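You operate a simulated robot arm through the tools that you are given. There is no shell and no other tool. Be economical: measure what you need, move in short steps, check, and stop when the job is done.

Carry out the task below with a simulated two-armed robot. There is one attempt and no reset: what you move stays moved.

Task
Pick up the oil bottle from the lower shelf of the wooden bench with one hand, pass it to the other hand and put it on the shelf of the glove stand. Set down upright: oil bottle.

It is judged by the outcome, as a careful person would: the job done as asked, and still so three seconds after it is handed in. It fails if anything else is knocked over, pushed out of place, dropped, spilled or broken.

Robot
Two 6-joint arms with two-finger grippers on one trunk, on a base that drives. Base frame: it is fixed to the floor where the robot stands at the start and does not move with it; the origin is under the middle of the robot, x ahead of it, y to its left, z up. Units: mm, degrees, N and s.
The left shoulder is at the start at [60, 143, 550], the right one opposite. With the tool pointing down near the work surface each hand reaches from about 240 to 700 mm from the robot's upright axis, wherever it stands, measured 20 degrees to its own side. Places, roughly: shelf of the glove stand (36x16 cm) [640, -880, 920]. Payload 2.45 kg a hand.
The tool frame of a hand sits at the grasp point between the pads (the TCP): z along the fingers, y along the line on which they close. The tips reach 26 mm beyond it. The gripper opens to 96 mm. The gripper's body begins 69 mm behind the TCP.
Orientation is told as [roll, pitch, yaw] about the base's x, y, z axes, in that order, counted from this pose: with the fingers straight down and closing along the base's y, the tool's x points along the base's -x, its y along +y and its z along -z.

Tools
- The arms move only by the tool apply_moves. It takes "left_steps", "right_steps" or both (then of equal length, played together; a hand with none holds still); each is one flat list of numbers, 7 for each row, row after row: the turn, a rotation vector about the tool's x, y, z in degrees, then the shift along the tool's x, y, z in mm, then the finger opening in mm, from 0 to 96. In form: [wx, wy, wz, dx, dy, dz, claw, wx, wy, wz, dx, dy, dz, claw, ...]. A call has 1 to 8 rows; each row is the pose to reach, as a shift and turn from the pose commanded when the call began, along the tool's axes at that moment. Each row takes 0.2 s and may step no farther than 50 mm and 8.6 degrees from the row before; otherwise, or with a gripper value out of range, the whole call is refused. Where a pose cannot be reached the arm comes as near as it can. A force on the tool above 40 N (or 10 N above the force at the start of the call, whichever is more), or a blocked arm, ends the call early, and 0.2 s more pass. The fingers move at their own pace and stop on an object; they squeeze with about 27 N. The grip force told is the motor's: it shows also when the fingers shut on nothing. Time passes only in rows, and 0.2 s behind the last, so rows that repeat a pose let the fingers close. It gives the time, the measured TCP pose, the force on the tool (base axes), the opening and the grip force at its end, in the units of the frame above (readings bear some noise), with the torque about the TCP (base axes, N m) and any sound that the robot's microphone picked up.
- Cameras (640 x 400 px; columns grow to the right, rows downward): "scene" is now at [127.1, 5.9, 1140.1]; the picture's right is [0.10, -1.00, 0.00], its down [-0.85, -0.08, -0.51] and it looks along [0.51, 0.05, -0.86] (base axes); focal length 278 px, centre (320, 200). "left" rides on the left gripper at [82, -3, -98] in its tool frame; the picture's right is [0.04, 1.00, 0.00], its down [-0.73, 0.03, -0.68] and it looks along [-0.68, 0.03, 0.73] (tool axes); focal length 256 px, centre (320, 200). "right" rides on the right gripper at [81, 3, -98] in its tool frame; the picture's right is [-0.04, 1.00, 0.00], its down [-0.73, -0.03, -0.68] and it looks along [-0.68, -0.03, 0.73] (tool axes); focal length 256 px, centre (320, 200). There is no depth. A picture from a camera that has moved, and an enlarged one, comes with that camera's place and axes in the base frame and with its lens.
- camera(camera): a new picture of that camera. The clock stands still meanwhile.
- lift_body(by): slides the trunk up (or, below 0, down) by that many mm; the arms and the scene camera ride with it, the base frame stays. It gives what a move gives, with no picture.
- base_move(legs): drives the robot by 1 to 6 legs, each [ahead, turn to the left] in mm and degrees, along the robot's own axes; the way and the turn of a leg run together, so that a leg with both is an arc; at most 1500 mm and 180 degrees a leg. The arms and the cameras ride along, it lands a little off, and it stops where it bumps. It gives what a move gives.
- pan_tilt(pan, tilt): turns the head with the scene camera to pan (to the left, within 86 degrees either way) and tilt (down, from -29 to 69), counted from straight ahead of the robot. It gives what a move gives.
- enlarge(camera, box): a new picture of the part [left, top, right, bottom] of that camera's present view, enlarged. The clock stands still meanwhile.
- close_job(): hands the job in; it is judged then, once.

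Go step by step. Nothing tells you exact positions but the pictures and the camera data: compare them with the known pose of the tool, close in by small moves and look again before you grip or let go. The budget is 120 turns and 92 pictures, counting those below and the enlarged ones. Unless the task says otherwise, let go and move clear before handing in, and close with one line.

The tools are called after "Request:" as name(argument=value, ...) on one line, values as JSON. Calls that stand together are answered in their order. apply_moves: Moves the arms, as the interface text tells. Its arguments: {"type":"object","properties":{"left_steps":{"type":"array","items":{"type":"number"}},"right_steps":{"type":"array","items":{"type":"number"}}},"required":[]} The other tools are called the same way: lift_body (by) slides the trunk up or down; base_move (legs) drives the base; pan_tilt (pan, tilt) turns the head that bears the scene camera; camera (camera) takes a picture; enlarge (camera, box) takes an enlarged picture of a part of a camera's view; close_job () hands the job in.

At the start:

```text
clock: 0.0
left_eef_pos: [346.7, 269.0, 539.1]
left_ee_rot: [0.0, 0.0, 0.2]
left_wrist_force: [-0.6, -0.3, 0.2]
left_moment: [0.0, -0.01, -0.01]
left_gripper_width: 95.9
left_grasp_force: 0.0
right_eef_pos: [367.9, -50.3, 482.6]
right_ee_rot: [0.0, 0.0, 0.2]
right_wrist_force: [0.1, 0.2, -0.2]
right_moment: [-0.04, -0.02, 0.02]
right_gripper_width: 96.1
right_grasp_force: 0.1
trunk travel left (down, up): [-175.0, 415.0]
robot x, y, heading: [1.0, 0.7, -0.1]
head pan, tilt: [5.7, 59.1]
```

scene: 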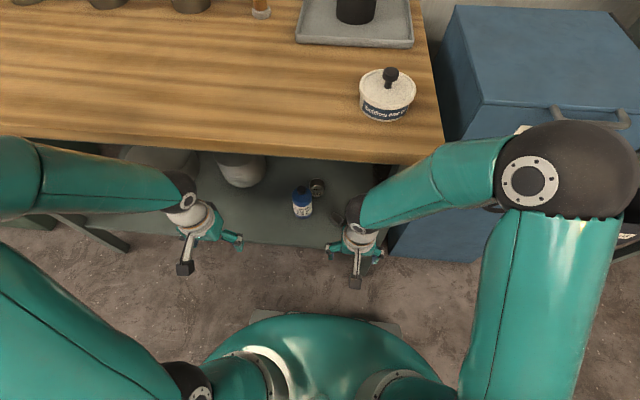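
right: 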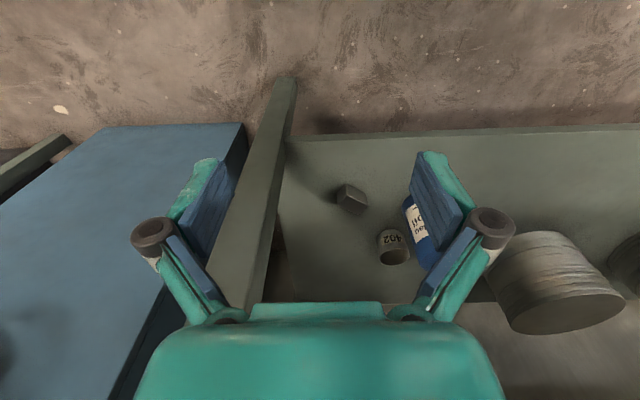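
left: 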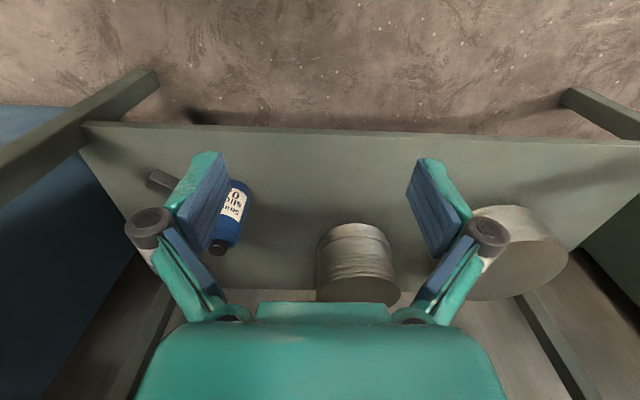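

The blue oil bottle stands upright on the lower shelf at about x 605, y 115, with its base near z 230 and its top near z 390. A small jar stands behind it. I'll look at the glove stand and get a closer view of the bottle.

Request:
enlarge(camera="scene", box=[200, 120, 440, 270])

Request:
pan_tilt(pan=-55, tilt=15)

Request:
camera(camera="scene")

```text
2.67 times, centred on (320, 195) of scene
camera zoom: at [127.1, 5.9, 1140.1], right [0.1, -1.0, 0.0], down [-0.85, -0.08, -0.51], along [0.51, 0.05, -0.86], focal length 740 px, centre (320, 213)
```

zoom: 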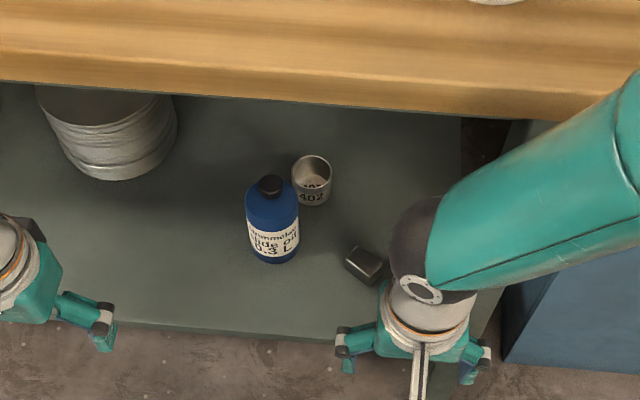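

```text
clock: 1.3
left_eef_pos: [347.2, 269.6, 538.0]
left_ee_rot: [0.0, 0.0, 0.1]
left_wrist_force: [0.0, -0.2, 0.1]
left_moment: [-0.02, 0.01, 0.01]
left_gripper_width: 95.9
left_grasp_force: 0.2
right_eef_pos: [367.5, -52.0, 482.6]
right_ee_rot: [-0.1, -0.1, 0.2]
right_wrist_force: [0.1, -0.2, 0.1]
right_moment: [0.0, -0.03, 0.01]
right_gripper_width: 96.3
right_grasp_force: 0.3
trunk travel left (down, up): [-175.0, 415.0]
robot x, y, heading: [-0.1, -1.0, 0.2]
head pan, tilt: [-55.0, 15.0]
```

```text
87 pictures are left
camera scene: at [113.3, -77.2, 1205.3], right [-0.82, -0.57, 0.0], down [-0.15, 0.21, -0.97], along [0.55, -0.79, -0.26], focal length 278 px, centre (320, 200)
```

scene: 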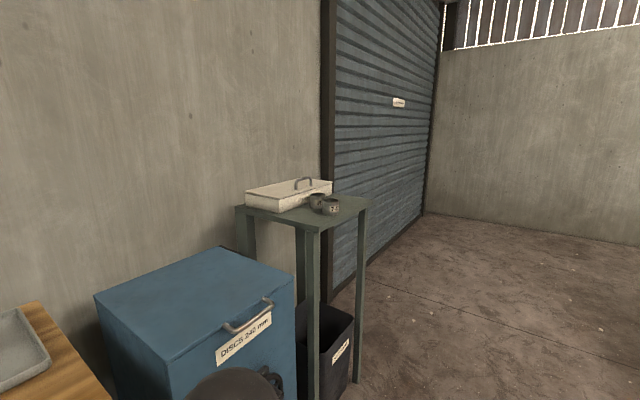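

The glove stand is an open-topped table with a lidded box and two small cups on it. I'll zoom in to find the free spot.

Request:
enlarge(camera="scene", box=[220, 160, 390, 266])

```text
3.76 times, centred on (305, 213) of scene
camera zoom: at [113.3, -77.2, 1205.3], right [-0.82, -0.57, 0.0], down [-0.15, 0.21, -0.97], along [0.55, -0.79, -0.26], focal length 1045 px, centre (376, 151)
```

zoom: 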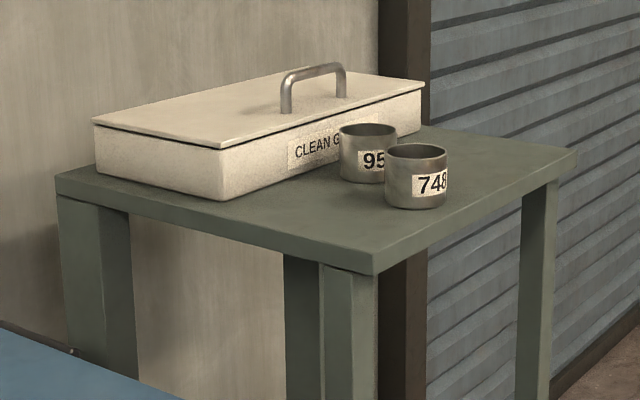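

The free places on the stand are at the far end of the front strip (y about -985) and at the near corner. First I'll bring the left hand to pitch -60 in front of the bottle and look along it.

Request:
apply_moves(left_steps=[0, -8.5, 0, -13, -21, 20, 96, 0, -17, 0, -26, -43, 40, 96, 0, -25.5, 0, -39, -64, 60, 96, 0, -34, 0, -53, -86, 80, 96, 0, -42.5, 0, -66, -107, 99, 96, 0, -51, 0, -80, -129, 119, 96, 0, -59.5, 0, -93, -151, 139, 96])

Request:
pan_tilt(pan=5, tilt=55)

Request:
camera(camera="left")

Request:
camera(camera="scene")

```text
clock: 2.9
left_eef_pos: [436.2, 111.6, 409.3]
left_ee_rot: [-0.3, -60.5, 1.0]
left_wrist_force: [-0.5, -0.1, -0.3]
left_moment: [0.02, -0.02, 0.0]
left_gripper_width: 95.9
left_grasp_force: 0.1
left hand out of reach, approached as far as the arm can: row 3, 4, 5, 6, 7
right_eef_pos: [361.9, -49.4, 487.7]
right_ee_rot: [-0.1, -0.6, 0.2]
right_wrist_force: [0.7, -0.1, -1.0]
right_moment: [-0.02, 0.02, 0.0]
right_gripper_width: 96.0
right_grasp_force: 0.0
trunk travel left (down, up): [-175.0, 415.0]
robot x, y, heading: [-0.8, -3.1, 0.4]
head pan, tilt: [-55.0, 15.0]
```

```text
clock: 4.2
left_eef_pos: [434.9, 110.5, 407.6]
left_ee_rot: [-0.1, -60.3, 0.5]
left_wrist_force: [-0.2, 0.4, -0.7]
left_moment: [0.03, 0.0, 0.0]
left_gripper_width: 96.1
left_grasp_force: 0.1
right_eef_pos: [362.5, -51.7, 488.3]
right_ee_rot: [-0.3, -0.7, 0.1]
right_wrist_force: [0.0, -0.1, 0.0]
right_moment: [0.02, -0.03, -0.04]
right_gripper_width: 95.9
right_grasp_force: 0.0
trunk travel left (down, up): [-175.0, 415.0]
robot x, y, heading: [-0.2, 0.0, 0.1]
head pan, tilt: [5.0, 55.0]
```

```text
85 pictures are left
camera left: at [309.1, 106.9, 386.6], right [-0.03, 1.0, -0.04], down [-0.23, 0.03, 0.97], along [0.97, 0.04, 0.22], focal length 256 px, centre (320, 200)
```

left: 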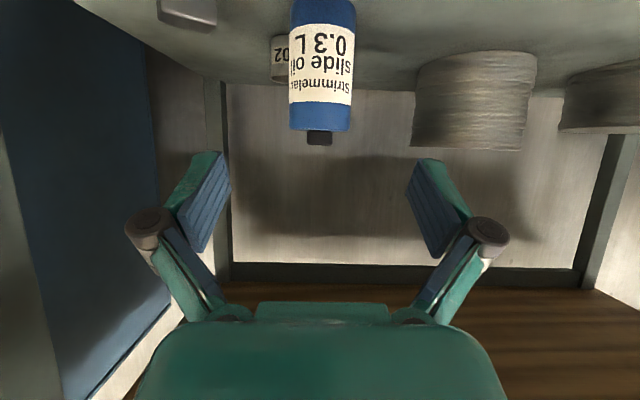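

```text
84 pictures are left
camera scene: at [116.8, 8.4, 1146.8], right [0.09, -1.0, 0.0], down [-0.81, -0.07, -0.58], along [0.58, 0.05, -0.81], focal length 278 px, centre (320, 200)
```

scene: 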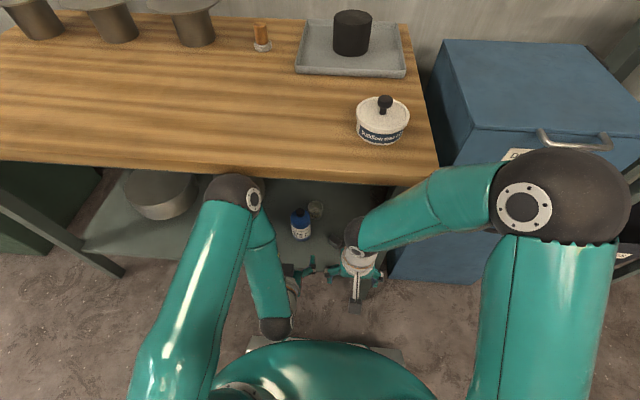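

The bottle is at about y 118 and x 610, with its top near z 389 and a diameter of about 70. The left elbow sits high beside the bench edge. I'll back the robot off and lower the trunk so the arm can reach in under the bench top.

Request:
base_move(legs=[[-150, 0]])

Request:
lift_body(by=-90)

Request:
camera(camera="scene")

Request:
camera(camera="left")

```text
clock: 4.9
left_eef_pos: [436.4, 111.0, 407.4]
left_ee_rot: [0.0, -60.1, 0.6]
left_wrist_force: [-0.2, -0.7, 0.7]
left_moment: [-0.04, -0.03, -0.02]
left_gripper_width: 95.9
left_grasp_force: 0.1
right_eef_pos: [362.5, -50.1, 487.0]
right_ee_rot: [0.0, -0.4, 0.3]
right_wrist_force: [-0.7, -0.3, 0.3]
right_moment: [0.0, -0.02, -0.01]
right_gripper_width: 95.8
right_grasp_force: 0.1
trunk travel left (down, up): [-175.0, 415.0]
robot x, y, heading: [-1.9, 0.7, -0.2]
head pan, tilt: [5.0, 55.0]
stopped in leg 1: the robot was blocked; the commanded pose is now the measured one
```

```text
clock: 6.1
left_eef_pos: [439.5, 110.8, 314.9]
left_ee_rot: [0.2, -59.6, 0.5]
left_wrist_force: [0.2, 0.2, -0.5]
left_moment: [0.03, 0.01, 0.01]
left_gripper_width: 95.8
left_grasp_force: 0.0
right_eef_pos: [366.1, -50.2, 393.4]
right_ee_rot: [0.0, 0.1, 0.3]
right_wrist_force: [0.1, 0.1, -0.6]
right_moment: [-0.02, 0.0, -0.01]
right_gripper_width: 96.0
right_grasp_force: 0.2
trunk travel left (down, up): [-85.0, 505.0]
robot x, y, heading: [-4.7, -0.7, 0.1]
head pan, tilt: [5.0, 55.0]
```

```text
83 pictures are left
camera scene: at [129.7, 6.0, 1055.1], right [0.09, -1.0, 0.0], down [-0.82, -0.07, -0.57], along [0.57, 0.05, -0.82], focal length 278 px, centre (320, 200)
```

scene: 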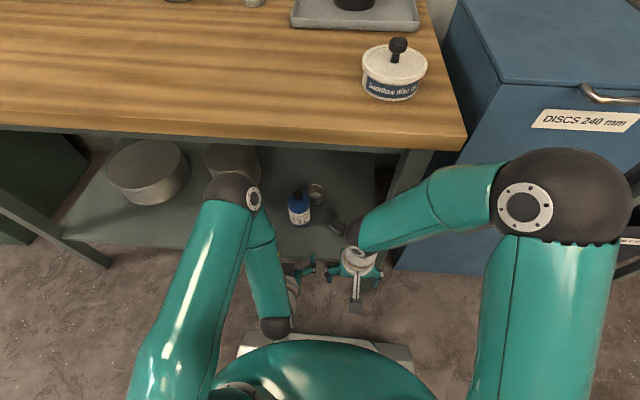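

```text
82 pictures are left
camera left: at [312.5, 106.6, 293.7], right [-0.03, 1.0, -0.03], down [-0.21, 0.03, 0.98], along [0.98, 0.04, 0.21], focal length 256 px, centre (320, 200)
```

left: 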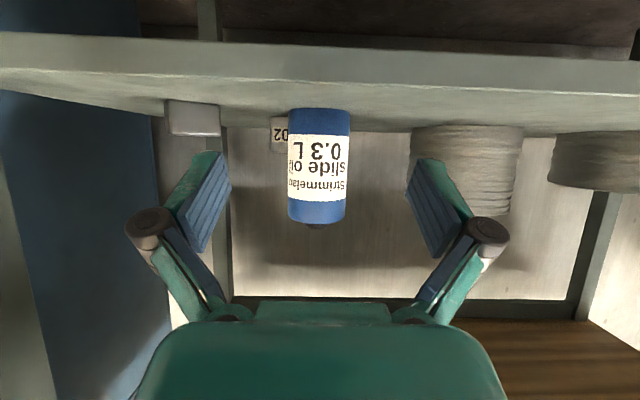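

The bench edge is at about x 430 with its underside near z 765, and the lower shelf's front is at x 473 with its top near z 257. The base was blocked going backwards. I'll go in low with a pitch near -50 so the wrist camera clears the shelf.

Request:
apply_moves(left_steps=[0, 3.2, 0, -10, 2, 25, 96, 0, 6.4, 0, -20, 4, 50, 96, 0, 9.6, 0, -30.4, 7, 75.5, 96])

Request:
camera(camera="left")

Request:
camera(camera="scene")

```text
clock: 6.9
left_eef_pos: [519.5, 119.7, 303.1]
left_ee_rot: [0.0, -50.0, 0.5]
left_wrist_force: [0.3, 0.5, -0.7]
left_moment: [0.02, -0.05, 0.0]
left_gripper_width: 95.8
left_grasp_force: 0.1
right_eef_pos: [366.2, -51.9, 393.6]
right_ee_rot: [-0.1, 0.0, 0.4]
right_wrist_force: [-0.1, -0.6, 0.2]
right_moment: [-0.02, -0.01, -0.04]
right_gripper_width: 96.1
right_grasp_force: 0.1
trunk travel left (down, up): [-85.0, 505.0]
robot x, y, heading: [-5.2, 0.0, 0.2]
head pan, tilt: [5.0, 55.0]
```

```text
81 pictures are left
camera left: at [391.3, 114.5, 303.2], right [-0.04, 1.0, -0.03], down [-0.05, 0.03, 1.0], along [1.0, 0.04, 0.05], focal length 256 px, centre (320, 200)
```

left: 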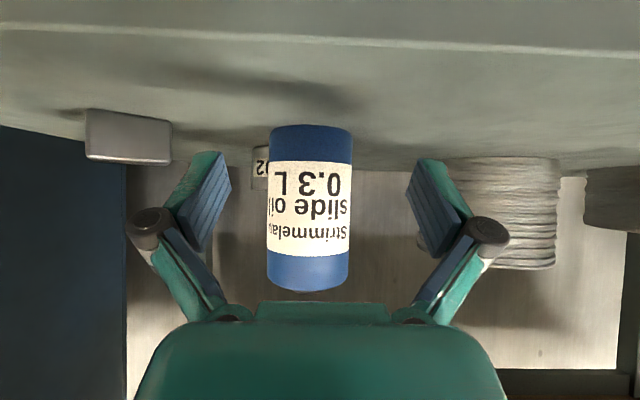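

```text
80 pictures are left
camera scene: at [129.7, 5.9, 1055.0], right [0.09, -1.0, 0.0], down [-0.82, -0.07, -0.57], along [0.57, 0.05, -0.82], focal length 278 px, centre (320, 200)
```

scene: 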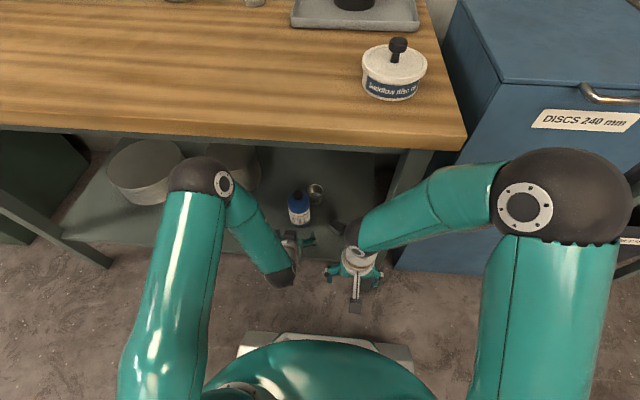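

The bottle centre refines to about (610, 116), with its base at z 258. I'll move forward to straddle it.

Request:
apply_moves(left_steps=[0, 0, 0, -12.3, -2, 18.5, 96, 0, 0, 0, -24.6, -3.7, 37, 96, 0, 0, 0, -37, -3.7, 55.6, 96])

Request:
camera(camera="left")

```text
clock: 7.7
left_eef_pos: [586.0, 115.9, 295.0]
left_ee_rot: [0.2, -50.0, 0.6]
left_wrist_force: [-0.4, 0.5, 0.2]
left_moment: [-0.01, 0.01, 0.02]
left_gripper_width: 96.0
left_grasp_force: 0.1
right_eef_pos: [367.0, -50.6, 393.1]
right_ee_rot: [0.0, 0.1, 0.3]
right_wrist_force: [0.2, -0.2, -0.8]
right_moment: [0.0, 0.0, 0.0]
right_gripper_width: 96.0
right_grasp_force: 0.0
trunk travel left (down, up): [-85.0, 505.0]
robot x, y, heading: [-1.6, 4.6, 0.0]
head pan, tilt: [5.0, 55.0]
```

```text
79 pictures are left
camera left: at [457.6, 112.0, 295.6], right [-0.04, 1.0, -0.03], down [-0.05, 0.03, 1.0], along [1.0, 0.04, 0.05], focal length 256 px, centre (320, 200)
```

left: 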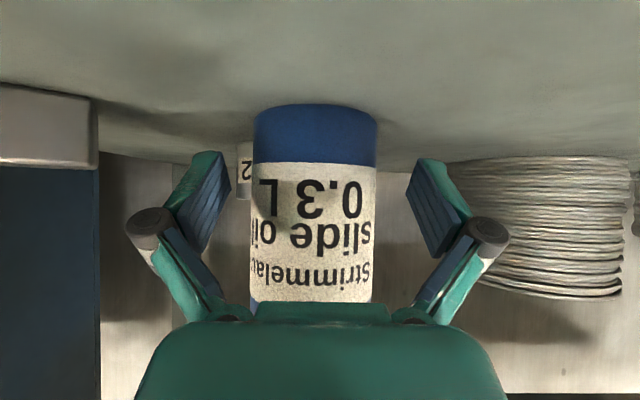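

The bottle is centred between the fingers. I'll move the last 21 mm forward and close.

Request:
apply_moves(left_steps=[0, 0, 0, -5.6, 0, 9, 96, 0, 0, 0, -11.2, 0, 18, 96, 0, 0, 0, -11.2, 0, 18, 80, 0, 0, 0, -11.2, 0, 18, 55, 0, 0, 0, -11.2, 0, 18, 55, 0, 0, 0, -11.2, 0, 18, 50])

Request:
camera(camera="left")

```text
clock: 9.1
left_eef_pos: [607.2, 115.0, 292.3]
left_ee_rot: [0.3, -50.0, 0.5]
left_wrist_force: [-1.4, -3.0, 5.0]
left_moment: [-0.14, 0.03, -0.02]
left_gripper_width: 64.5
left_grasp_force: 27.0
right_eef_pos: [366.2, -50.4, 392.3]
right_ee_rot: [0.0, 0.1, 0.3]
right_wrist_force: [-0.1, -0.2, 1.0]
right_moment: [0.0, 0.03, -0.02]
right_gripper_width: 96.2
right_grasp_force: 0.0
trunk travel left (down, up): [-85.0, 505.0]
robot x, y, heading: [-0.9, -2.5, 0.1]
head pan, tilt: [5.0, 55.0]
```

```text
78 pictures are left
camera left: at [478.8, 111.8, 292.9], right [-0.04, 1.0, -0.03], down [-0.05, 0.03, 1.0], along [1.0, 0.04, 0.05], focal length 256 px, centre (320, 200)
```

left: 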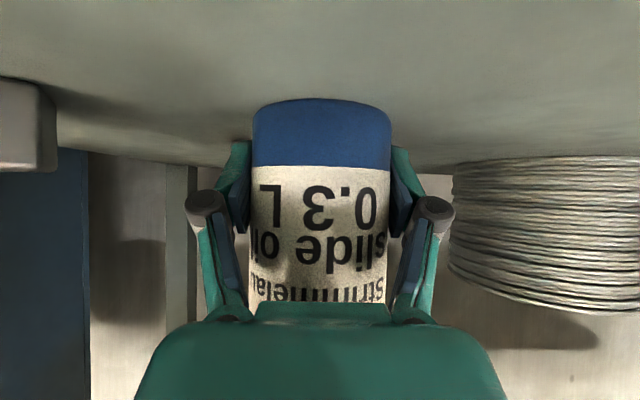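

The bottle is gripped at a width of 64.5. I'll lift it 22 mm and draw it out from under the bench.

Request:
apply_moves(left_steps=[0, 0, 0, -8, 0, -7, 50, 0, 0, 0, -17, 0, -14, 50, 0, 0, 0, -17, 0, -14, 50])

Request:
camera(camera="left")

Request:
camera(camera="scene")

```text
clock: 9.9
left_eef_pos: [606.8, 115.9, 313.0]
left_ee_rot: [0.1, -49.9, 0.5]
left_wrist_force: [0.0, -0.4, -3.9]
left_moment: [0.02, 0.03, 0.03]
left_gripper_width: 64.6
left_grasp_force: 26.7
right_eef_pos: [367.2, -51.1, 392.8]
right_ee_rot: [0.0, 0.1, 0.4]
right_wrist_force: [-0.3, -0.3, -0.3]
right_moment: [0.02, -0.03, 0.02]
right_gripper_width: 95.9
right_grasp_force: 0.0
trunk travel left (down, up): [-85.0, 505.0]
robot x, y, heading: [-3.6, 1.3, -0.0]
head pan, tilt: [5.0, 55.0]
```

```text
77 pictures are left
camera left: at [479.0, 111.7, 314.5], right [-0.04, 1.0, -0.03], down [-0.05, 0.03, 1.0], along [1.0, 0.04, 0.05], focal length 256 px, centre (320, 200)
```

left: 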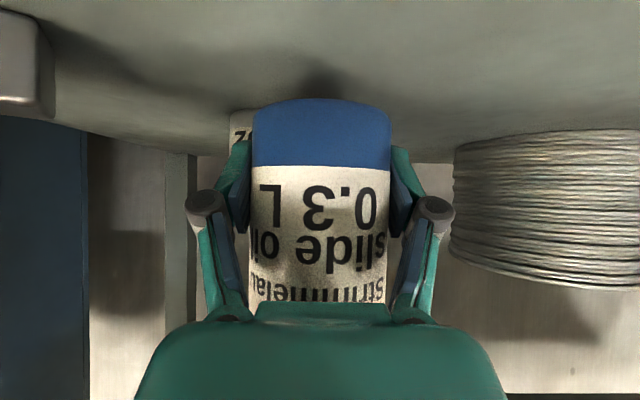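

```text
76 pictures are left
camera scene: at [130.1, 6.0, 1055.0], right [0.09, -1.0, 0.0], down [-0.82, -0.07, -0.57], along [0.57, 0.05, -0.82], focal length 278 px, centre (320, 200)
```

scene: 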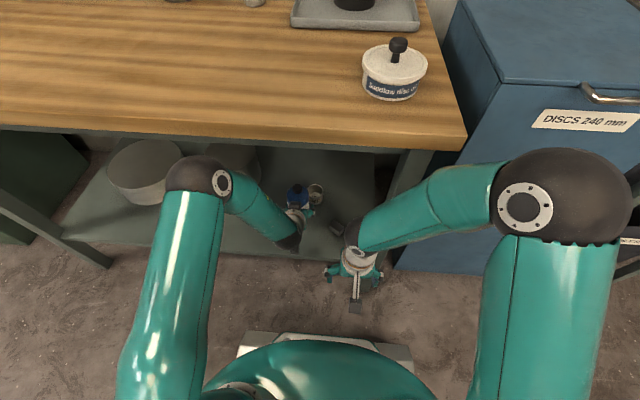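

The lift is clean with no slip. Next I'll retract it from the shelf, then look around to see what blocks the base.

Request:
apply_moves(left_steps=[0, 0, 0, 22, 0, -26, 50, 0, 0, 0, 45, 0, -52, 50, 0, 0, 0, 67, 0, -78, 50, 0, 0, 0, 90, 0, -104, 50, 0, 0, 0, 109, 0, -130, 50])

Request:
camera(camera="scene")

Request:
pan_tilt(pan=86, tilt=50)

Request:
camera(camera="scene")

Request:
pan_tilt(pan=-86, tilt=50)

Request:
camera(camera="scene")

```text
clock: 11.1
left_eef_pos: [435.5, 115.0, 314.1]
left_ee_rot: [0.1, -50.0, 0.4]
left_wrist_force: [0.1, 0.7, -3.7]
left_moment: [-0.01, -0.02, 0.0]
left_gripper_width: 64.3
left_grasp_force: 27.1
right_eef_pos: [367.1, -51.4, 394.9]
right_ee_rot: [-0.1, 0.2, 0.3]
right_wrist_force: [0.4, -0.6, 0.7]
right_moment: [0.03, -0.01, -0.01]
right_gripper_width: 96.1
right_grasp_force: 0.0
trunk travel left (down, up): [-85.0, 505.0]
robot x, y, heading: [-4.8, -1.8, 0.0]
head pan, tilt: [5.0, 55.0]
```

```text
75 pictures are left
camera scene: at [130.0, 6.1, 1055.0], right [0.09, -1.0, 0.0], down [-0.82, -0.07, -0.57], along [0.57, 0.05, -0.82], focal length 278 px, centre (320, 200)
```

scene: 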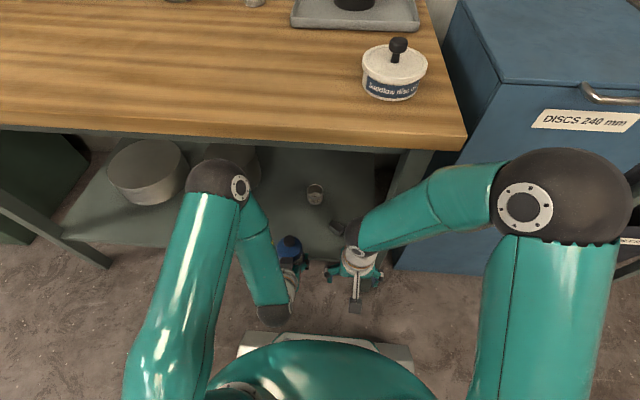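

```text
clock: 12.7
left_eef_pos: [436.7, 114.9, 311.9]
left_ee_rot: [0.2, -50.0, 0.5]
left_wrist_force: [0.1, 0.1, -2.2]
left_moment: [-0.01, -0.01, -0.02]
left_gripper_width: 64.4
left_grasp_force: 27.1
right_eef_pos: [367.5, -49.7, 393.8]
right_ee_rot: [0.0, 0.1, 0.3]
right_wrist_force: [-0.8, -0.1, -0.1]
right_moment: [0.02, 0.01, 0.01]
right_gripper_width: 96.1
right_grasp_force: 0.2
trunk travel left (down, up): [-85.0, 505.0]
robot x, y, heading: [-3.3, 0.8, 0.5]
head pan, tilt: [85.9, 50.0]
```

```text
74 pictures are left
camera scene: at [63.5, 76.4, 1061.6], right [1.0, -0.07, 0.0], down [-0.05, -0.76, -0.64], along [0.04, 0.64, -0.77], focal length 278 px, centre (320, 200)
```

scene: 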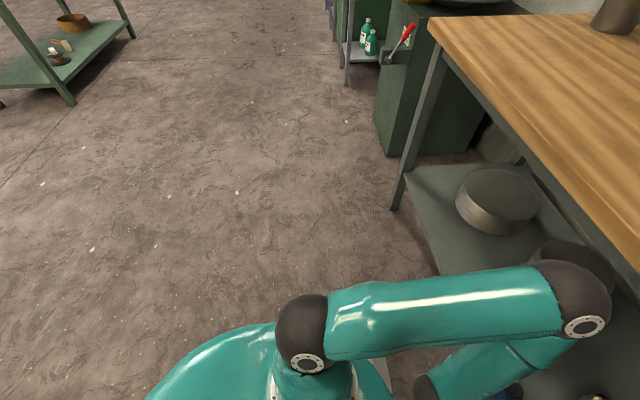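

```text
clock: 15.3
left_eef_pos: [436.5, 115.3, 313.2]
left_ee_rot: [0.2, -50.0, 0.6]
left_wrist_force: [-0.7, -0.4, -3.5]
left_moment: [0.02, 0.0, 0.02]
left_gripper_width: 64.3
left_grasp_force: 27.2
right_eef_pos: [366.4, -49.2, 393.9]
right_ee_rot: [0.0, 0.0, 0.3]
right_wrist_force: [0.2, -0.3, -0.6]
right_moment: [0.0, -0.01, -0.01]
right_gripper_width: 95.8
right_grasp_force: 0.2
trunk travel left (down, up): [-85.0, 505.0]
robot x, y, heading: [-3.2, 1.5, 0.2]
head pan, tilt: [-85.9, 50.0]
```

```text
73 pictures are left
camera scene: at [63.8, -77.2, 1061.6], right [-1.0, -0.07, 0.0], down [-0.06, 0.76, -0.64], along [0.05, -0.64, -0.77], focal length 278 px, centre (320, 200)
```

scene: 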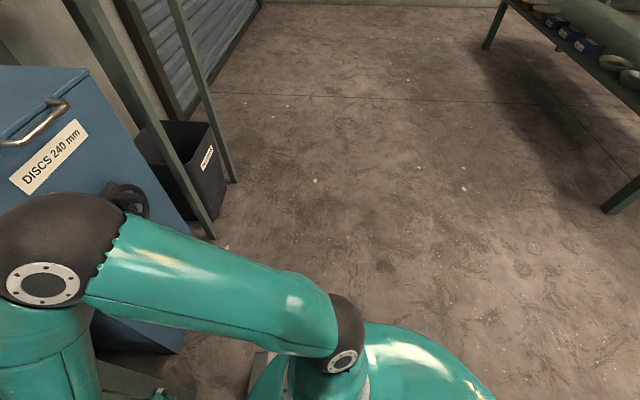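

Nothing near is visible to the sides, so the earlier block was probably the elbow against the bench frame. With the trunk lower now, I'll try a short reverse.

Request:
base_move(legs=[[-60, 0]])

Request:
pan_tilt(pan=0, tilt=50)

Request:
camera(camera="scene")

```text
clock: 16.2
left_eef_pos: [376.5, 115.5, 313.9]
left_ee_rot: [0.2, -49.8, 0.5]
left_wrist_force: [0.5, 0.3, -3.4]
left_moment: [-0.01, -0.02, 0.01]
left_gripper_width: 64.4
left_grasp_force: 27.3
right_eef_pos: [306.5, -52.1, 393.9]
right_ee_rot: [0.0, 0.1, 0.3]
right_wrist_force: [-0.7, 0.1, -0.6]
right_moment: [-0.03, -0.01, 0.03]
right_gripper_width: 95.9
right_grasp_force: 0.1
trunk travel left (down, up): [-85.0, 505.0]
robot x, y, heading: [-61.0, -1.8, 0.1]
head pan, tilt: [-85.9, 50.0]
```

```text
clock: 17.8
left_eef_pos: [375.8, 113.5, 315.0]
left_ee_rot: [0.2, -49.9, 0.6]
left_wrist_force: [0.4, -0.6, -3.6]
left_moment: [0.02, 0.0, 0.0]
left_gripper_width: 64.6
left_grasp_force: 26.9
right_eef_pos: [306.5, -52.1, 393.7]
right_ee_rot: [0.0, 0.0, 0.3]
right_wrist_force: [0.6, -0.1, -0.8]
right_moment: [0.03, 0.02, -0.01]
right_gripper_width: 95.9
right_grasp_force: 0.1
trunk travel left (down, up): [-85.0, 505.0]
robot x, y, heading: [-59.8, 2.5, -0.2]
head pan, tilt: [0.0, 50.0]
```

```text
72 pictures are left
camera scene: at [74.7, -0.4, 1061.5], right [0.0, -1.0, 0.0], down [-0.77, 0.0, -0.64], along [0.64, 0.0, -0.77], focal length 278 px, centre (320, 200)
```

scene: 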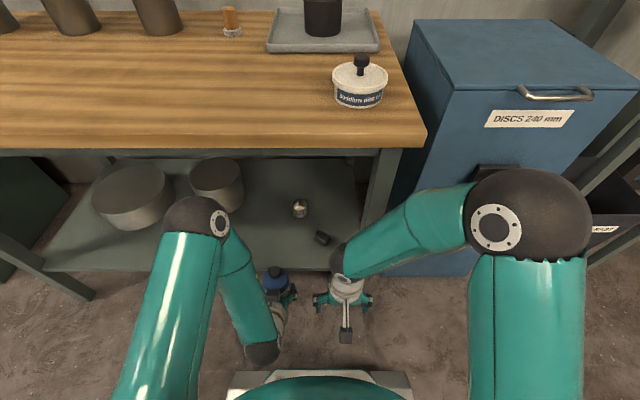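

That worked, so I'll reverse another 250 mm to clear the bench before the handover.

Request:
base_move(legs=[[-250, 0]])

Request:
lift_body(by=150)

Request:
camera(camera="scene")

Request:
camera(camera="right")

```text
clock: 19.7
left_eef_pos: [124.2, 113.2, 314.2]
left_ee_rot: [0.1, -50.0, 0.4]
left_wrist_force: [0.5, 0.4, -4.1]
left_moment: [0.02, -0.01, -0.02]
left_gripper_width: 64.5
left_grasp_force: 26.8
right_eef_pos: [53.2, -53.7, 393.1]
right_ee_rot: [0.0, 0.0, 0.1]
right_wrist_force: [0.2, -0.8, 0.2]
right_moment: [0.01, -0.02, 0.0]
right_gripper_width: 95.8
right_grasp_force: 0.1
trunk travel left (down, up): [-85.0, 505.0]
robot x, y, heading: [-316.4, 1.0, 0.1]
head pan, tilt: [0.0, 50.0]
```

```text
clock: 21.4
left_eef_pos: [124.1, 113.0, 463.8]
left_ee_rot: [0.2, -49.8, 0.4]
left_wrist_force: [0.2, 0.2, -4.1]
left_moment: [-0.01, 0.01, -0.02]
left_gripper_width: 64.7
left_grasp_force: 27.2
right_eef_pos: [53.3, -51.6, 544.9]
right_ee_rot: [0.0, 0.0, 0.2]
right_wrist_force: [0.4, -0.1, -0.5]
right_moment: [0.03, -0.01, 0.0]
right_gripper_width: 96.2
right_grasp_force: 0.1
trunk travel left (down, up): [-235.0, 355.0]
robot x, y, heading: [-314.4, -2.4, -0.2]
head pan, tilt: [0.0, 50.0]
```

```text
71 pictures are left
camera scene: at [-177.0, -1.1, 1211.4], right [0.0, -1.0, 0.0], down [-0.77, 0.0, -0.64], along [0.64, 0.0, -0.77], focal length 278 px, centre (320, 200)
```

scene: 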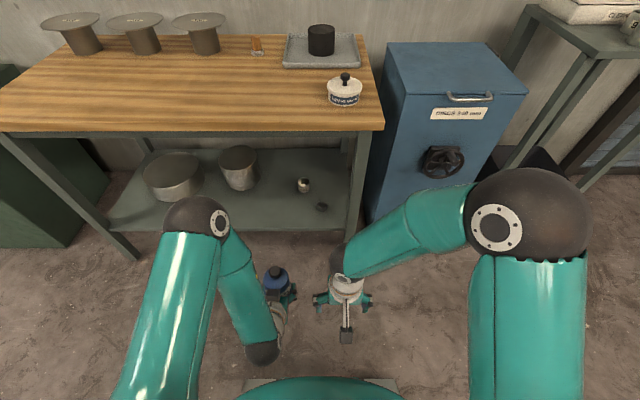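

```text
70 pictures are left
camera right: at [-28.0, -48.8, 643.2], right [0.04, 1.0, 0.0], down [0.74, -0.03, 0.68], along [0.68, -0.03, -0.74], focal length 256 px, centre (320, 200)
```

right: 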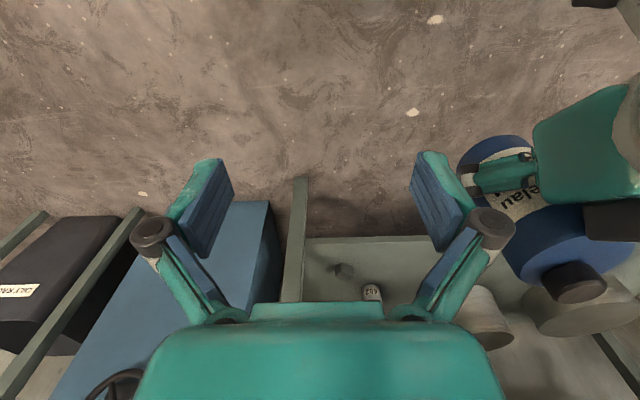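

The robot is clear of the bench, and the bottle top should be at z 561. I'll raise the right hand forward above bottle height, then bring the left hand toward the middle.

Request:
apply_moves(right_steps=[0, 0, 0, -15, 0, -30, 96, 0, 0, 0, -35, 0, -60, 96, 0, 0, 0, -65, 0, -75, 96, 0, 0, 0, -75, 20, -75, 96], left_steps=[0, 0, 0, 0, 0, 0, 50, 0, 0, 0, 0, -13, 0, 50, 0, 0, 0, 0, -26, 0, 50, 0, 0, 0, 0, -40, 0, 50])

Request:
camera(camera="right")

Request:
camera(camera="scene")

```text
clock: 22.4
left_eef_pos: [124.6, 73.3, 464.5]
left_ee_rot: [0.2, -50.1, 0.4]
left_wrist_force: [0.7, -0.8, -3.3]
left_moment: [-0.01, 0.0, -0.03]
left_gripper_width: 64.3
left_grasp_force: 26.8
right_eef_pos: [129.2, -31.4, 619.6]
right_ee_rot: [0.1, 0.2, 0.1]
right_wrist_force: [-0.8, 0.3, 0.0]
right_moment: [0.02, -0.01, -0.03]
right_gripper_width: 96.1
right_grasp_force: 0.0
trunk travel left (down, up): [-235.0, 355.0]
robot x, y, heading: [-317.6, -0.8, -0.1]
head pan, tilt: [0.0, 50.0]
```

```text
69 pictures are left
camera right: at [47.2, -28.7, 718.6], right [0.04, 1.0, 0.0], down [0.74, -0.03, 0.68], along [0.68, -0.03, -0.74], focal length 256 px, centre (320, 200)
```

right: 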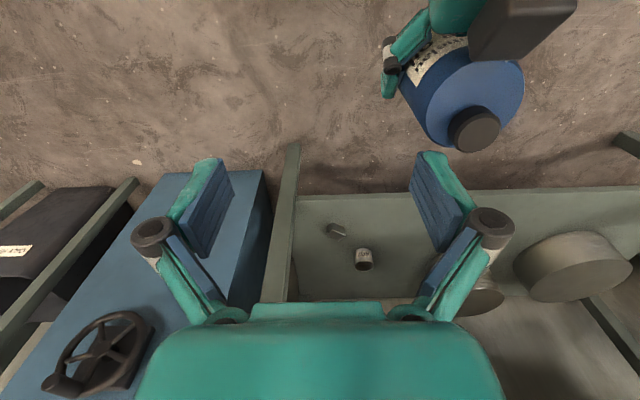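

```text
68 pictures are left
camera scene: at [-177.0, -1.3, 1211.5], right [0.0, -1.0, 0.0], down [-0.77, 0.0, -0.64], along [0.64, 0.0, -0.77], focal length 278 px, centre (320, 200)
```

scene: 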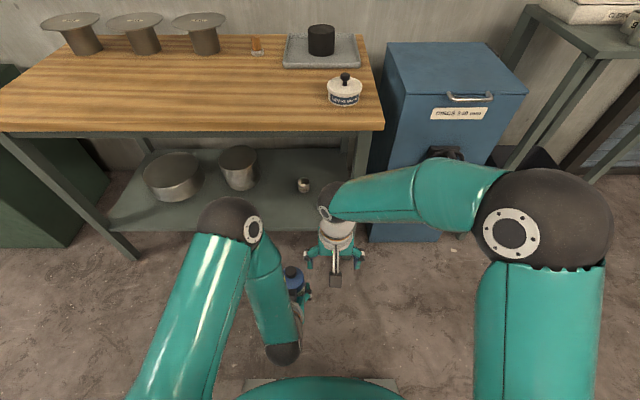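

The cap is at about (135, 73.5). I'll put the right hand above it.

Request:
apply_moves(right_steps=[0, 0, 0, -2, 35, -5, 96, 0, 0, 0, -3, 70, -5, 96, 0, 0, 0, -4, 105, -5, 96])

Request:
camera(camera="right")

Request:
camera(camera="scene")

Request:
camera(camera="left")

```text
clock: 23.2
left_eef_pos: [125.0, 77.1, 463.3]
left_ee_rot: [0.3, -49.6, 0.7]
left_wrist_force: [0.3, 0.2, -3.2]
left_moment: [-0.01, 0.02, -0.01]
left_gripper_width: 64.6
left_grasp_force: 26.7
right_eef_pos: [133.4, 46.0, 624.2]
right_ee_rot: [-1.0, 0.3, 1.7]
right_wrist_force: [-1.6, -5.9, 1.1]
right_moment: [0.59, 0.0, 0.57]
right_gripper_width: 95.9
right_grasp_force: 0.0
trunk travel left (down, up): [-235.0, 355.0]
robot x, y, heading: [-310.9, 0.6, 0.1]
head pan, tilt: [0.0, 50.0]
stopped in row 3 (right hand): the force on the tool passed its limit at 74 N (the readings are from after the stop); the commanded pose is now the measured one
```

```text
67 pictures are left
camera right: at [50.8, 49.4, 723.0], right [0.01, 1.0, -0.02], down [0.74, 0.0, 0.68], along [0.67, -0.02, -0.74], focal length 256 px, centre (320, 200)
```

right: 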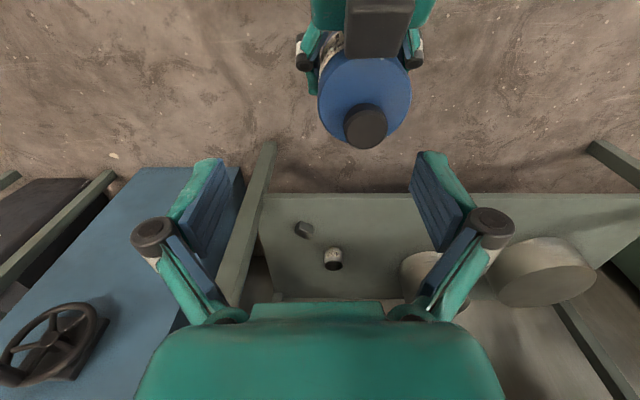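

```text
66 pictures are left
camera scene: at [-177.2, -1.7, 1211.5], right [0.0, -1.0, 0.0], down [-0.77, 0.0, -0.64], along [0.64, 0.0, -0.77], focal length 278 px, centre (320, 200)
```

scene: 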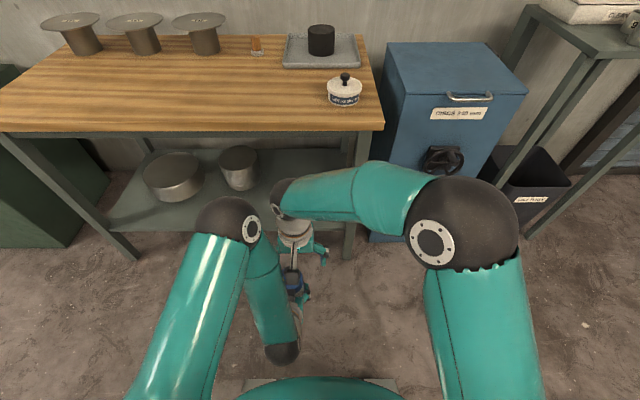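

```text
65 pictures are left
camera left: at [-3.8, 71.6, 465.5], right [-0.04, 1.0, -0.03], down [-0.04, 0.03, 1.0], along [1.0, 0.04, 0.04], focal length 256 px, centre (320, 200)
```

left: 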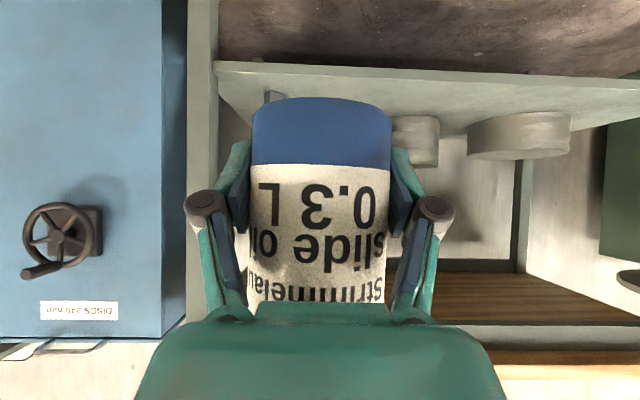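

The right wrist touched the left elbow. The bottle is still firmly held. I'll back the right hand off, then extend both hands forward so the left elbow falls behind.

Request:
apply_moves(right_steps=[-0.5, 0, 0.8, 0, -22, -5, 96, -1, 0, 1.5, 0, -45, -10, 96, -1, 0, 1.5, -30, -60, -10, 96, -1, 0, 1.5, -65, -65, -10, 96, -1, 0, 1.5, -100, -65, -10, 96], left_steps=[0, 0, 0, 0, 0, 0, 50, 0, 0, 0, 0, 0, 0, 50, 0, 0, 0, -23, -10, 28, 50, 0, 0, 0, -45, -20, 54, 50, 0, 0, 0, -71, -35, 84, 50])

Request:
camera(camera="right")

Request:
camera(camera="scene")

```text
clock: 24.4
left_eef_pos: [235.9, 43.1, 462.9]
left_ee_rot: [0.3, -49.6, 0.7]
left_wrist_force: [-0.2, -0.1, -4.1]
left_moment: [-0.01, -0.01, -0.02]
left_gripper_width: 64.5
left_grasp_force: 27.0
right_eef_pos: [234.9, -14.5, 635.0]
right_ee_rot: [0.0, 0.4, 0.1]
right_wrist_force: [0.3, -0.4, -0.9]
right_moment: [0.02, 0.0, -0.02]
right_gripper_width: 95.9
right_grasp_force: 0.1
trunk travel left (down, up): [-235.0, 355.0]
robot x, y, heading: [-313.4, -2.9, 0.2]
head pan, tilt: [0.0, 50.0]
```

```text
64 pictures are left
camera right: at [153.2, -11.3, 734.3], right [0.04, 1.0, 0.0], down [0.74, -0.03, 0.67], along [0.67, -0.03, -0.74], focal length 256 px, centre (320, 200)
```

right: 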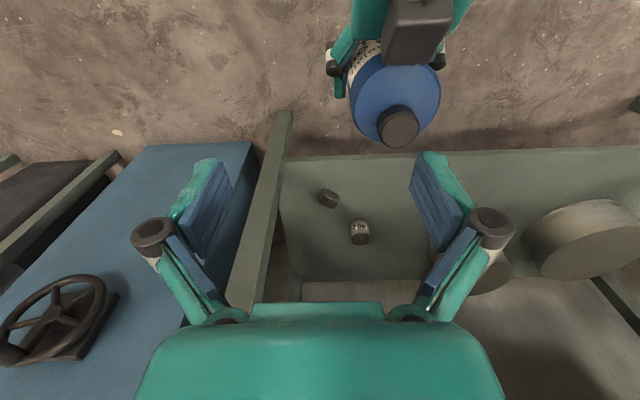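

```text
63 pictures are left
camera scene: at [-176.9, -1.1, 1211.4], right [0.0, -1.0, 0.0], down [-0.77, 0.0, -0.64], along [0.64, 0.0, -0.77], focal length 278 px, centre (320, 200)
```

scene: 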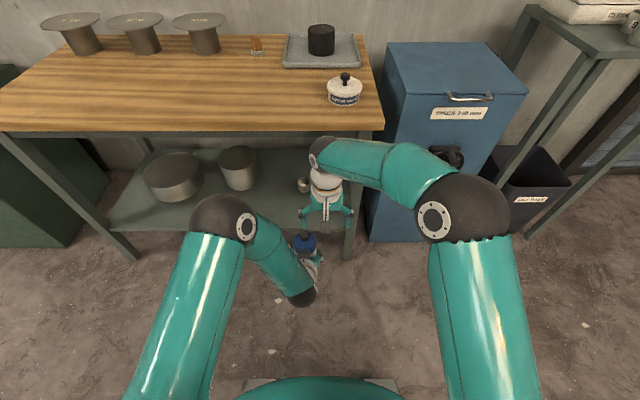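

The elbows are now well apart. The cap is at about (241, 44), so I'll move over it at this height and check.

Request:
apply_moves(right_steps=[0, 0, 0, -3, 29, 0, 96, 0, 0, 0, -6, 58.5, 0, 96])

Request:
camera(camera="right")

Request:
camera(camera="scene")

```text
clock: 25.0
left_eef_pos: [235.0, 43.0, 463.0]
left_ee_rot: [0.2, -49.8, 0.7]
left_wrist_force: [-0.3, -0.3, -3.4]
left_moment: [0.05, -0.04, 0.02]
left_gripper_width: 64.4
left_grasp_force: 26.8
right_eef_pos: [239.4, 43.8, 636.0]
right_ee_rot: [0.0, 0.3, 0.2]
right_wrist_force: [-0.3, 0.3, 0.6]
right_moment: [0.04, 0.02, -0.01]
right_gripper_width: 96.0
right_grasp_force: 0.0
trunk travel left (down, up): [-235.0, 355.0]
robot x, y, heading: [-314.3, 0.2, -0.1]
head pan, tilt: [0.0, 50.0]
```

```text
62 pictures are left
camera right: at [158.5, 47.5, 734.6], right [0.04, 1.0, 0.0], down [0.74, -0.03, 0.68], along [0.67, -0.03, -0.74], focal length 256 px, centre (320, 200)
```

right: 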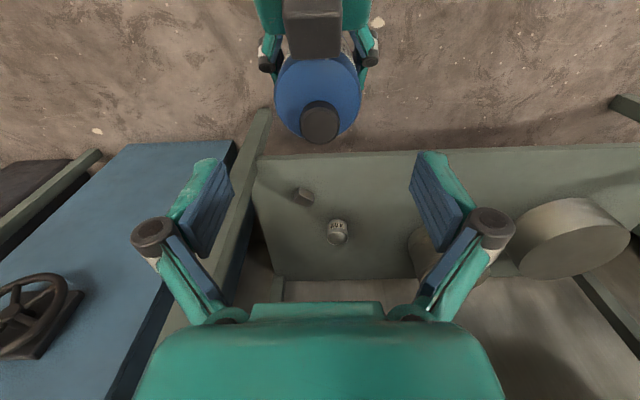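

```text
61 pictures are left
camera scene: at [-176.8, -1.3, 1211.5], right [0.0, -1.0, 0.0], down [-0.77, 0.0, -0.64], along [0.64, 0.0, -0.77], focal length 278 px, centre (320, 200)
```

scene: 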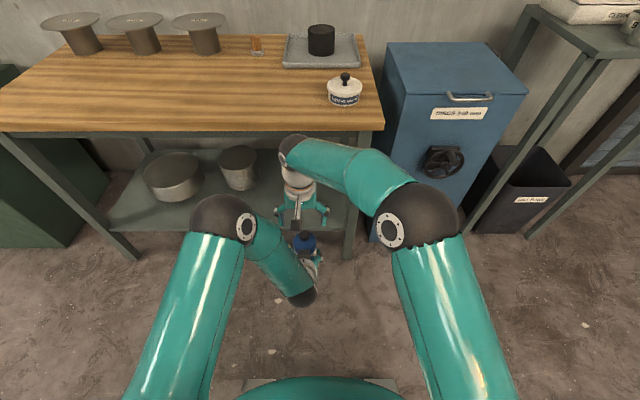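

The alignment is good. I'll descend partway and check the clearance to the left gripper.

Request:
apply_moves(right_steps=[0, 0, 0, -1, 0, 25, 96, 0, 0, 0, -2, 0, 50, 96, 0, 0, 0, -2, 0, 75, 96])

Request:
camera(camera="right")

Request:
enlarge(camera="scene", box=[220, 140, 400, 320])

```text
clock: 25.8
left_eef_pos: [233.9, 43.8, 463.5]
left_ee_rot: [0.2, -49.7, 0.7]
left_wrist_force: [0.4, -0.5, -3.3]
left_moment: [0.0, 0.03, -0.02]
left_gripper_width: 64.2
left_grasp_force: 27.3
right_eef_pos: [241.3, 43.1, 558.7]
right_ee_rot: [0.0, 0.3, 0.1]
right_wrist_force: [0.9, -0.2, -0.1]
right_moment: [-0.05, 0.03, 0.0]
right_gripper_width: 96.1
right_grasp_force: 0.0
trunk travel left (down, up): [-235.0, 355.0]
robot x, y, heading: [-314.2, -2.0, -0.1]
head pan, tilt: [0.0, 50.0]
```

```text
60 pictures are left
camera right: at [160.1, 47.2, 657.9], right [0.04, 1.0, 0.0], down [0.74, -0.03, 0.68], along [0.67, -0.03, -0.74], focal length 256 px, centre (320, 200)
```

right: 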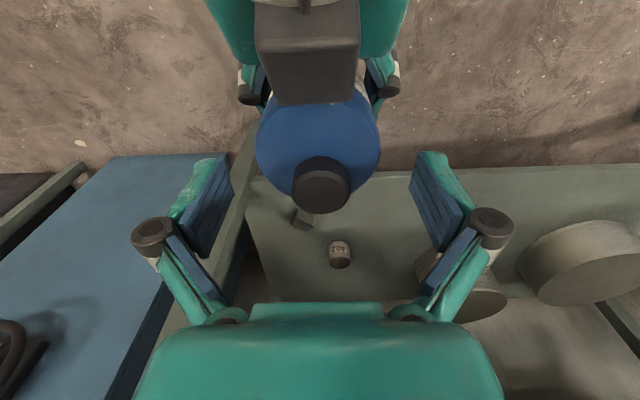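

```text
2.22 times, centred on (310, 230) of scene
camera zoom: at [-176.8, -1.2, 1211.5], right [0.0, -1.0, 0.0], down [-0.77, 0.0, -0.64], along [0.64, 0.0, -0.77], focal length 617 px, centre (342, 133)
```

zoom: 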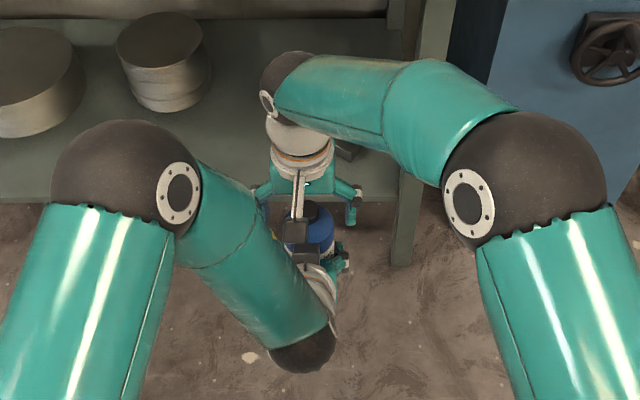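

A dark block on the left gripper will sit below the right camera, but about 27 mm of clearance should remain. I'll descend the remaining 34 mm slowly.

Request:
apply_moves(right_steps=[0, 0, 0, -1, 0, 12, 96, 0, 0, 0, -1, 0, 24, 96, 0, 0, 0, -1, 0, 34, 96])

Request:
camera(camera="right")

Request:
camera(camera="left")

```text
clock: 26.6
left_eef_pos: [234.1, 44.1, 462.7]
left_ee_rot: [0.2, -49.7, 0.6]
left_wrist_force: [-0.3, 0.3, -3.9]
left_moment: [0.0, 0.0, -0.02]
left_gripper_width: 64.5
left_grasp_force: 26.8
right_eef_pos: [242.4, 44.0, 525.1]
right_ee_rot: [0.0, 0.3, 0.1]
right_wrist_force: [-0.9, 0.5, -0.1]
right_moment: [0.0, -0.02, 0.04]
right_gripper_width: 96.1
right_grasp_force: 0.1
trunk travel left (down, up): [-235.0, 355.0]
robot x, y, heading: [-316.7, -1.2, -0.0]
head pan, tilt: [0.0, 50.0]
```

```text
58 pictures are left
camera right: at [161.7, 47.7, 624.3], right [0.04, 1.0, 0.0], down [0.74, -0.03, 0.68], along [0.67, -0.03, -0.74], focal length 256 px, centre (320, 200)
```

right: 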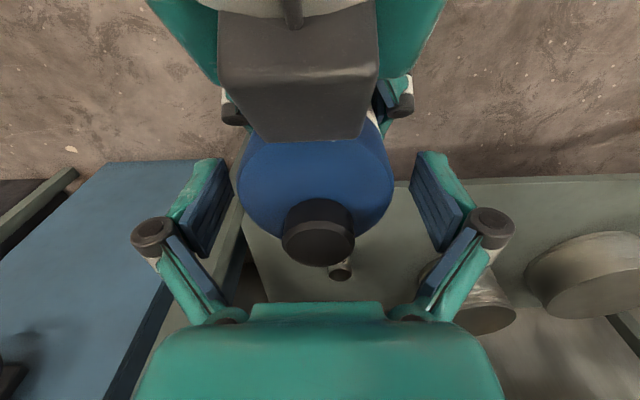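

```text
57 pictures are left
camera left: at [106.9, 38.5, 464.9], right [-0.04, 1.0, -0.03], down [-0.04, 0.03, 1.0], along [1.0, 0.04, 0.04], focal length 256 px, centre (320, 200)
```

left: 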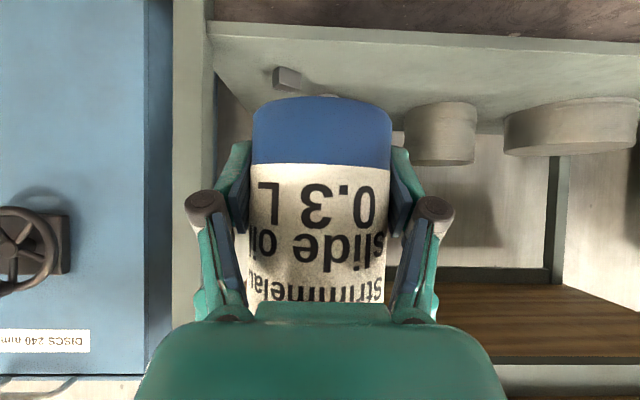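

The bottle's upper body is centred between the right fingers. I'll close the right hand.

Request:
apply_moves(right_steps=[0, 0, 0, 0, 0, 0, 85, 0, 0, 0, 0, 0, 0, 72, 0, 0, 0, 0, 0, 0, 55, 0, 0, 0, 0, 0, 0, 50, 0, 0, 0, 0, 0, 0, 50])

Request:
camera(camera="right")

```text
clock: 27.8
left_eef_pos: [235.8, 44.6, 463.6]
left_ee_rot: [0.2, -49.6, 0.8]
left_wrist_force: [1.9, 7.6, -7.8]
left_moment: [-0.19, -0.03, -0.09]
left_gripper_width: 64.4
left_grasp_force: 27.1
right_eef_pos: [243.5, 44.8, 525.5]
right_ee_rot: [0.0, 0.3, 0.1]
right_wrist_force: [-1.4, -7.9, 5.4]
right_moment: [-0.3, 0.16, 0.13]
right_gripper_width: 65.3
right_grasp_force: 27.4
trunk travel left (down, up): [-235.0, 355.0]
robot x, y, heading: [-316.4, -0.2, 0.1]
head pan, tilt: [0.0, 50.0]
```

```text
56 pictures are left
camera right: at [161.8, 47.2, 624.8], right [0.04, 1.0, 0.0], down [0.74, -0.03, 0.67], along [0.67, -0.03, -0.74], focal length 256 px, centre (320, 200)
```

right: 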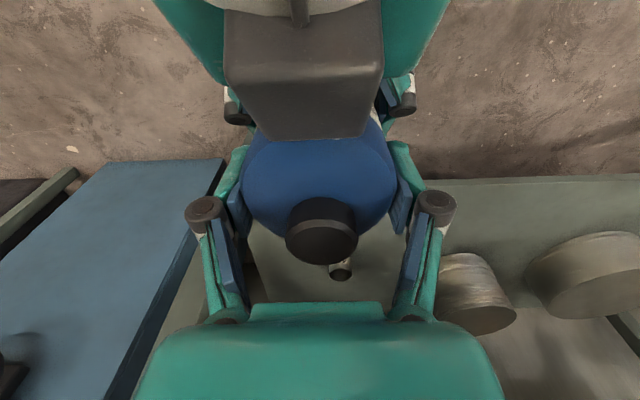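

Both hands hold the bottle. I'll open the left hand slowly first and check that the right one holds.

Request:
apply_moves(left_steps=[0, 0, 0, 0, 0, 0, 70, 0, 0, 0, 0, 0, 0, 84, 0, 0, 0, 0, 0, 0, 96, 0, 0, 0, 0, 0, 0, 96])

Request:
camera(camera="left")

```text
clock: 28.8
left_eef_pos: [235.3, 42.8, 463.5]
left_ee_rot: [0.2, -49.8, 0.6]
left_wrist_force: [0.8, 0.5, 0.0]
left_moment: [0.01, -0.02, -0.01]
left_gripper_width: 95.9
left_grasp_force: 0.1
right_eef_pos: [244.1, 43.7, 525.1]
right_ee_rot: [0.0, 0.4, 0.2]
right_wrist_force: [-0.5, 0.2, 0.3]
right_moment: [-0.02, -0.06, -0.01]
right_gripper_width: 65.1
right_grasp_force: 27.2
trunk travel left (down, up): [-235.0, 355.0]
robot x, y, heading: [-314.9, 2.7, 0.1]
head pan, tilt: [0.0, 50.0]
```

```text
55 pictures are left
camera left: at [106.9, 38.5, 464.9], right [-0.04, 1.0, -0.03], down [-0.04, 0.03, 1.0], along [1.0, 0.04, 0.04], focal length 256 px, centre (320, 200)
```

left: 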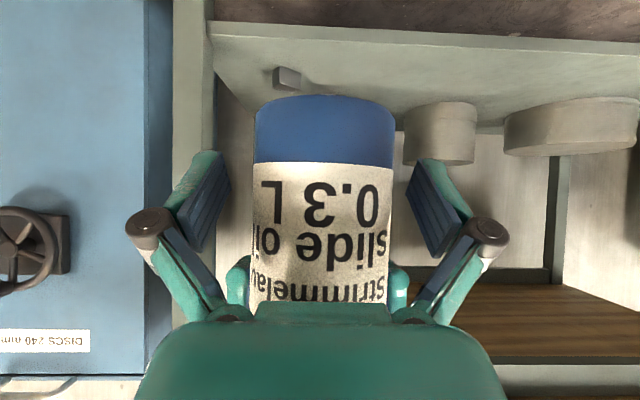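

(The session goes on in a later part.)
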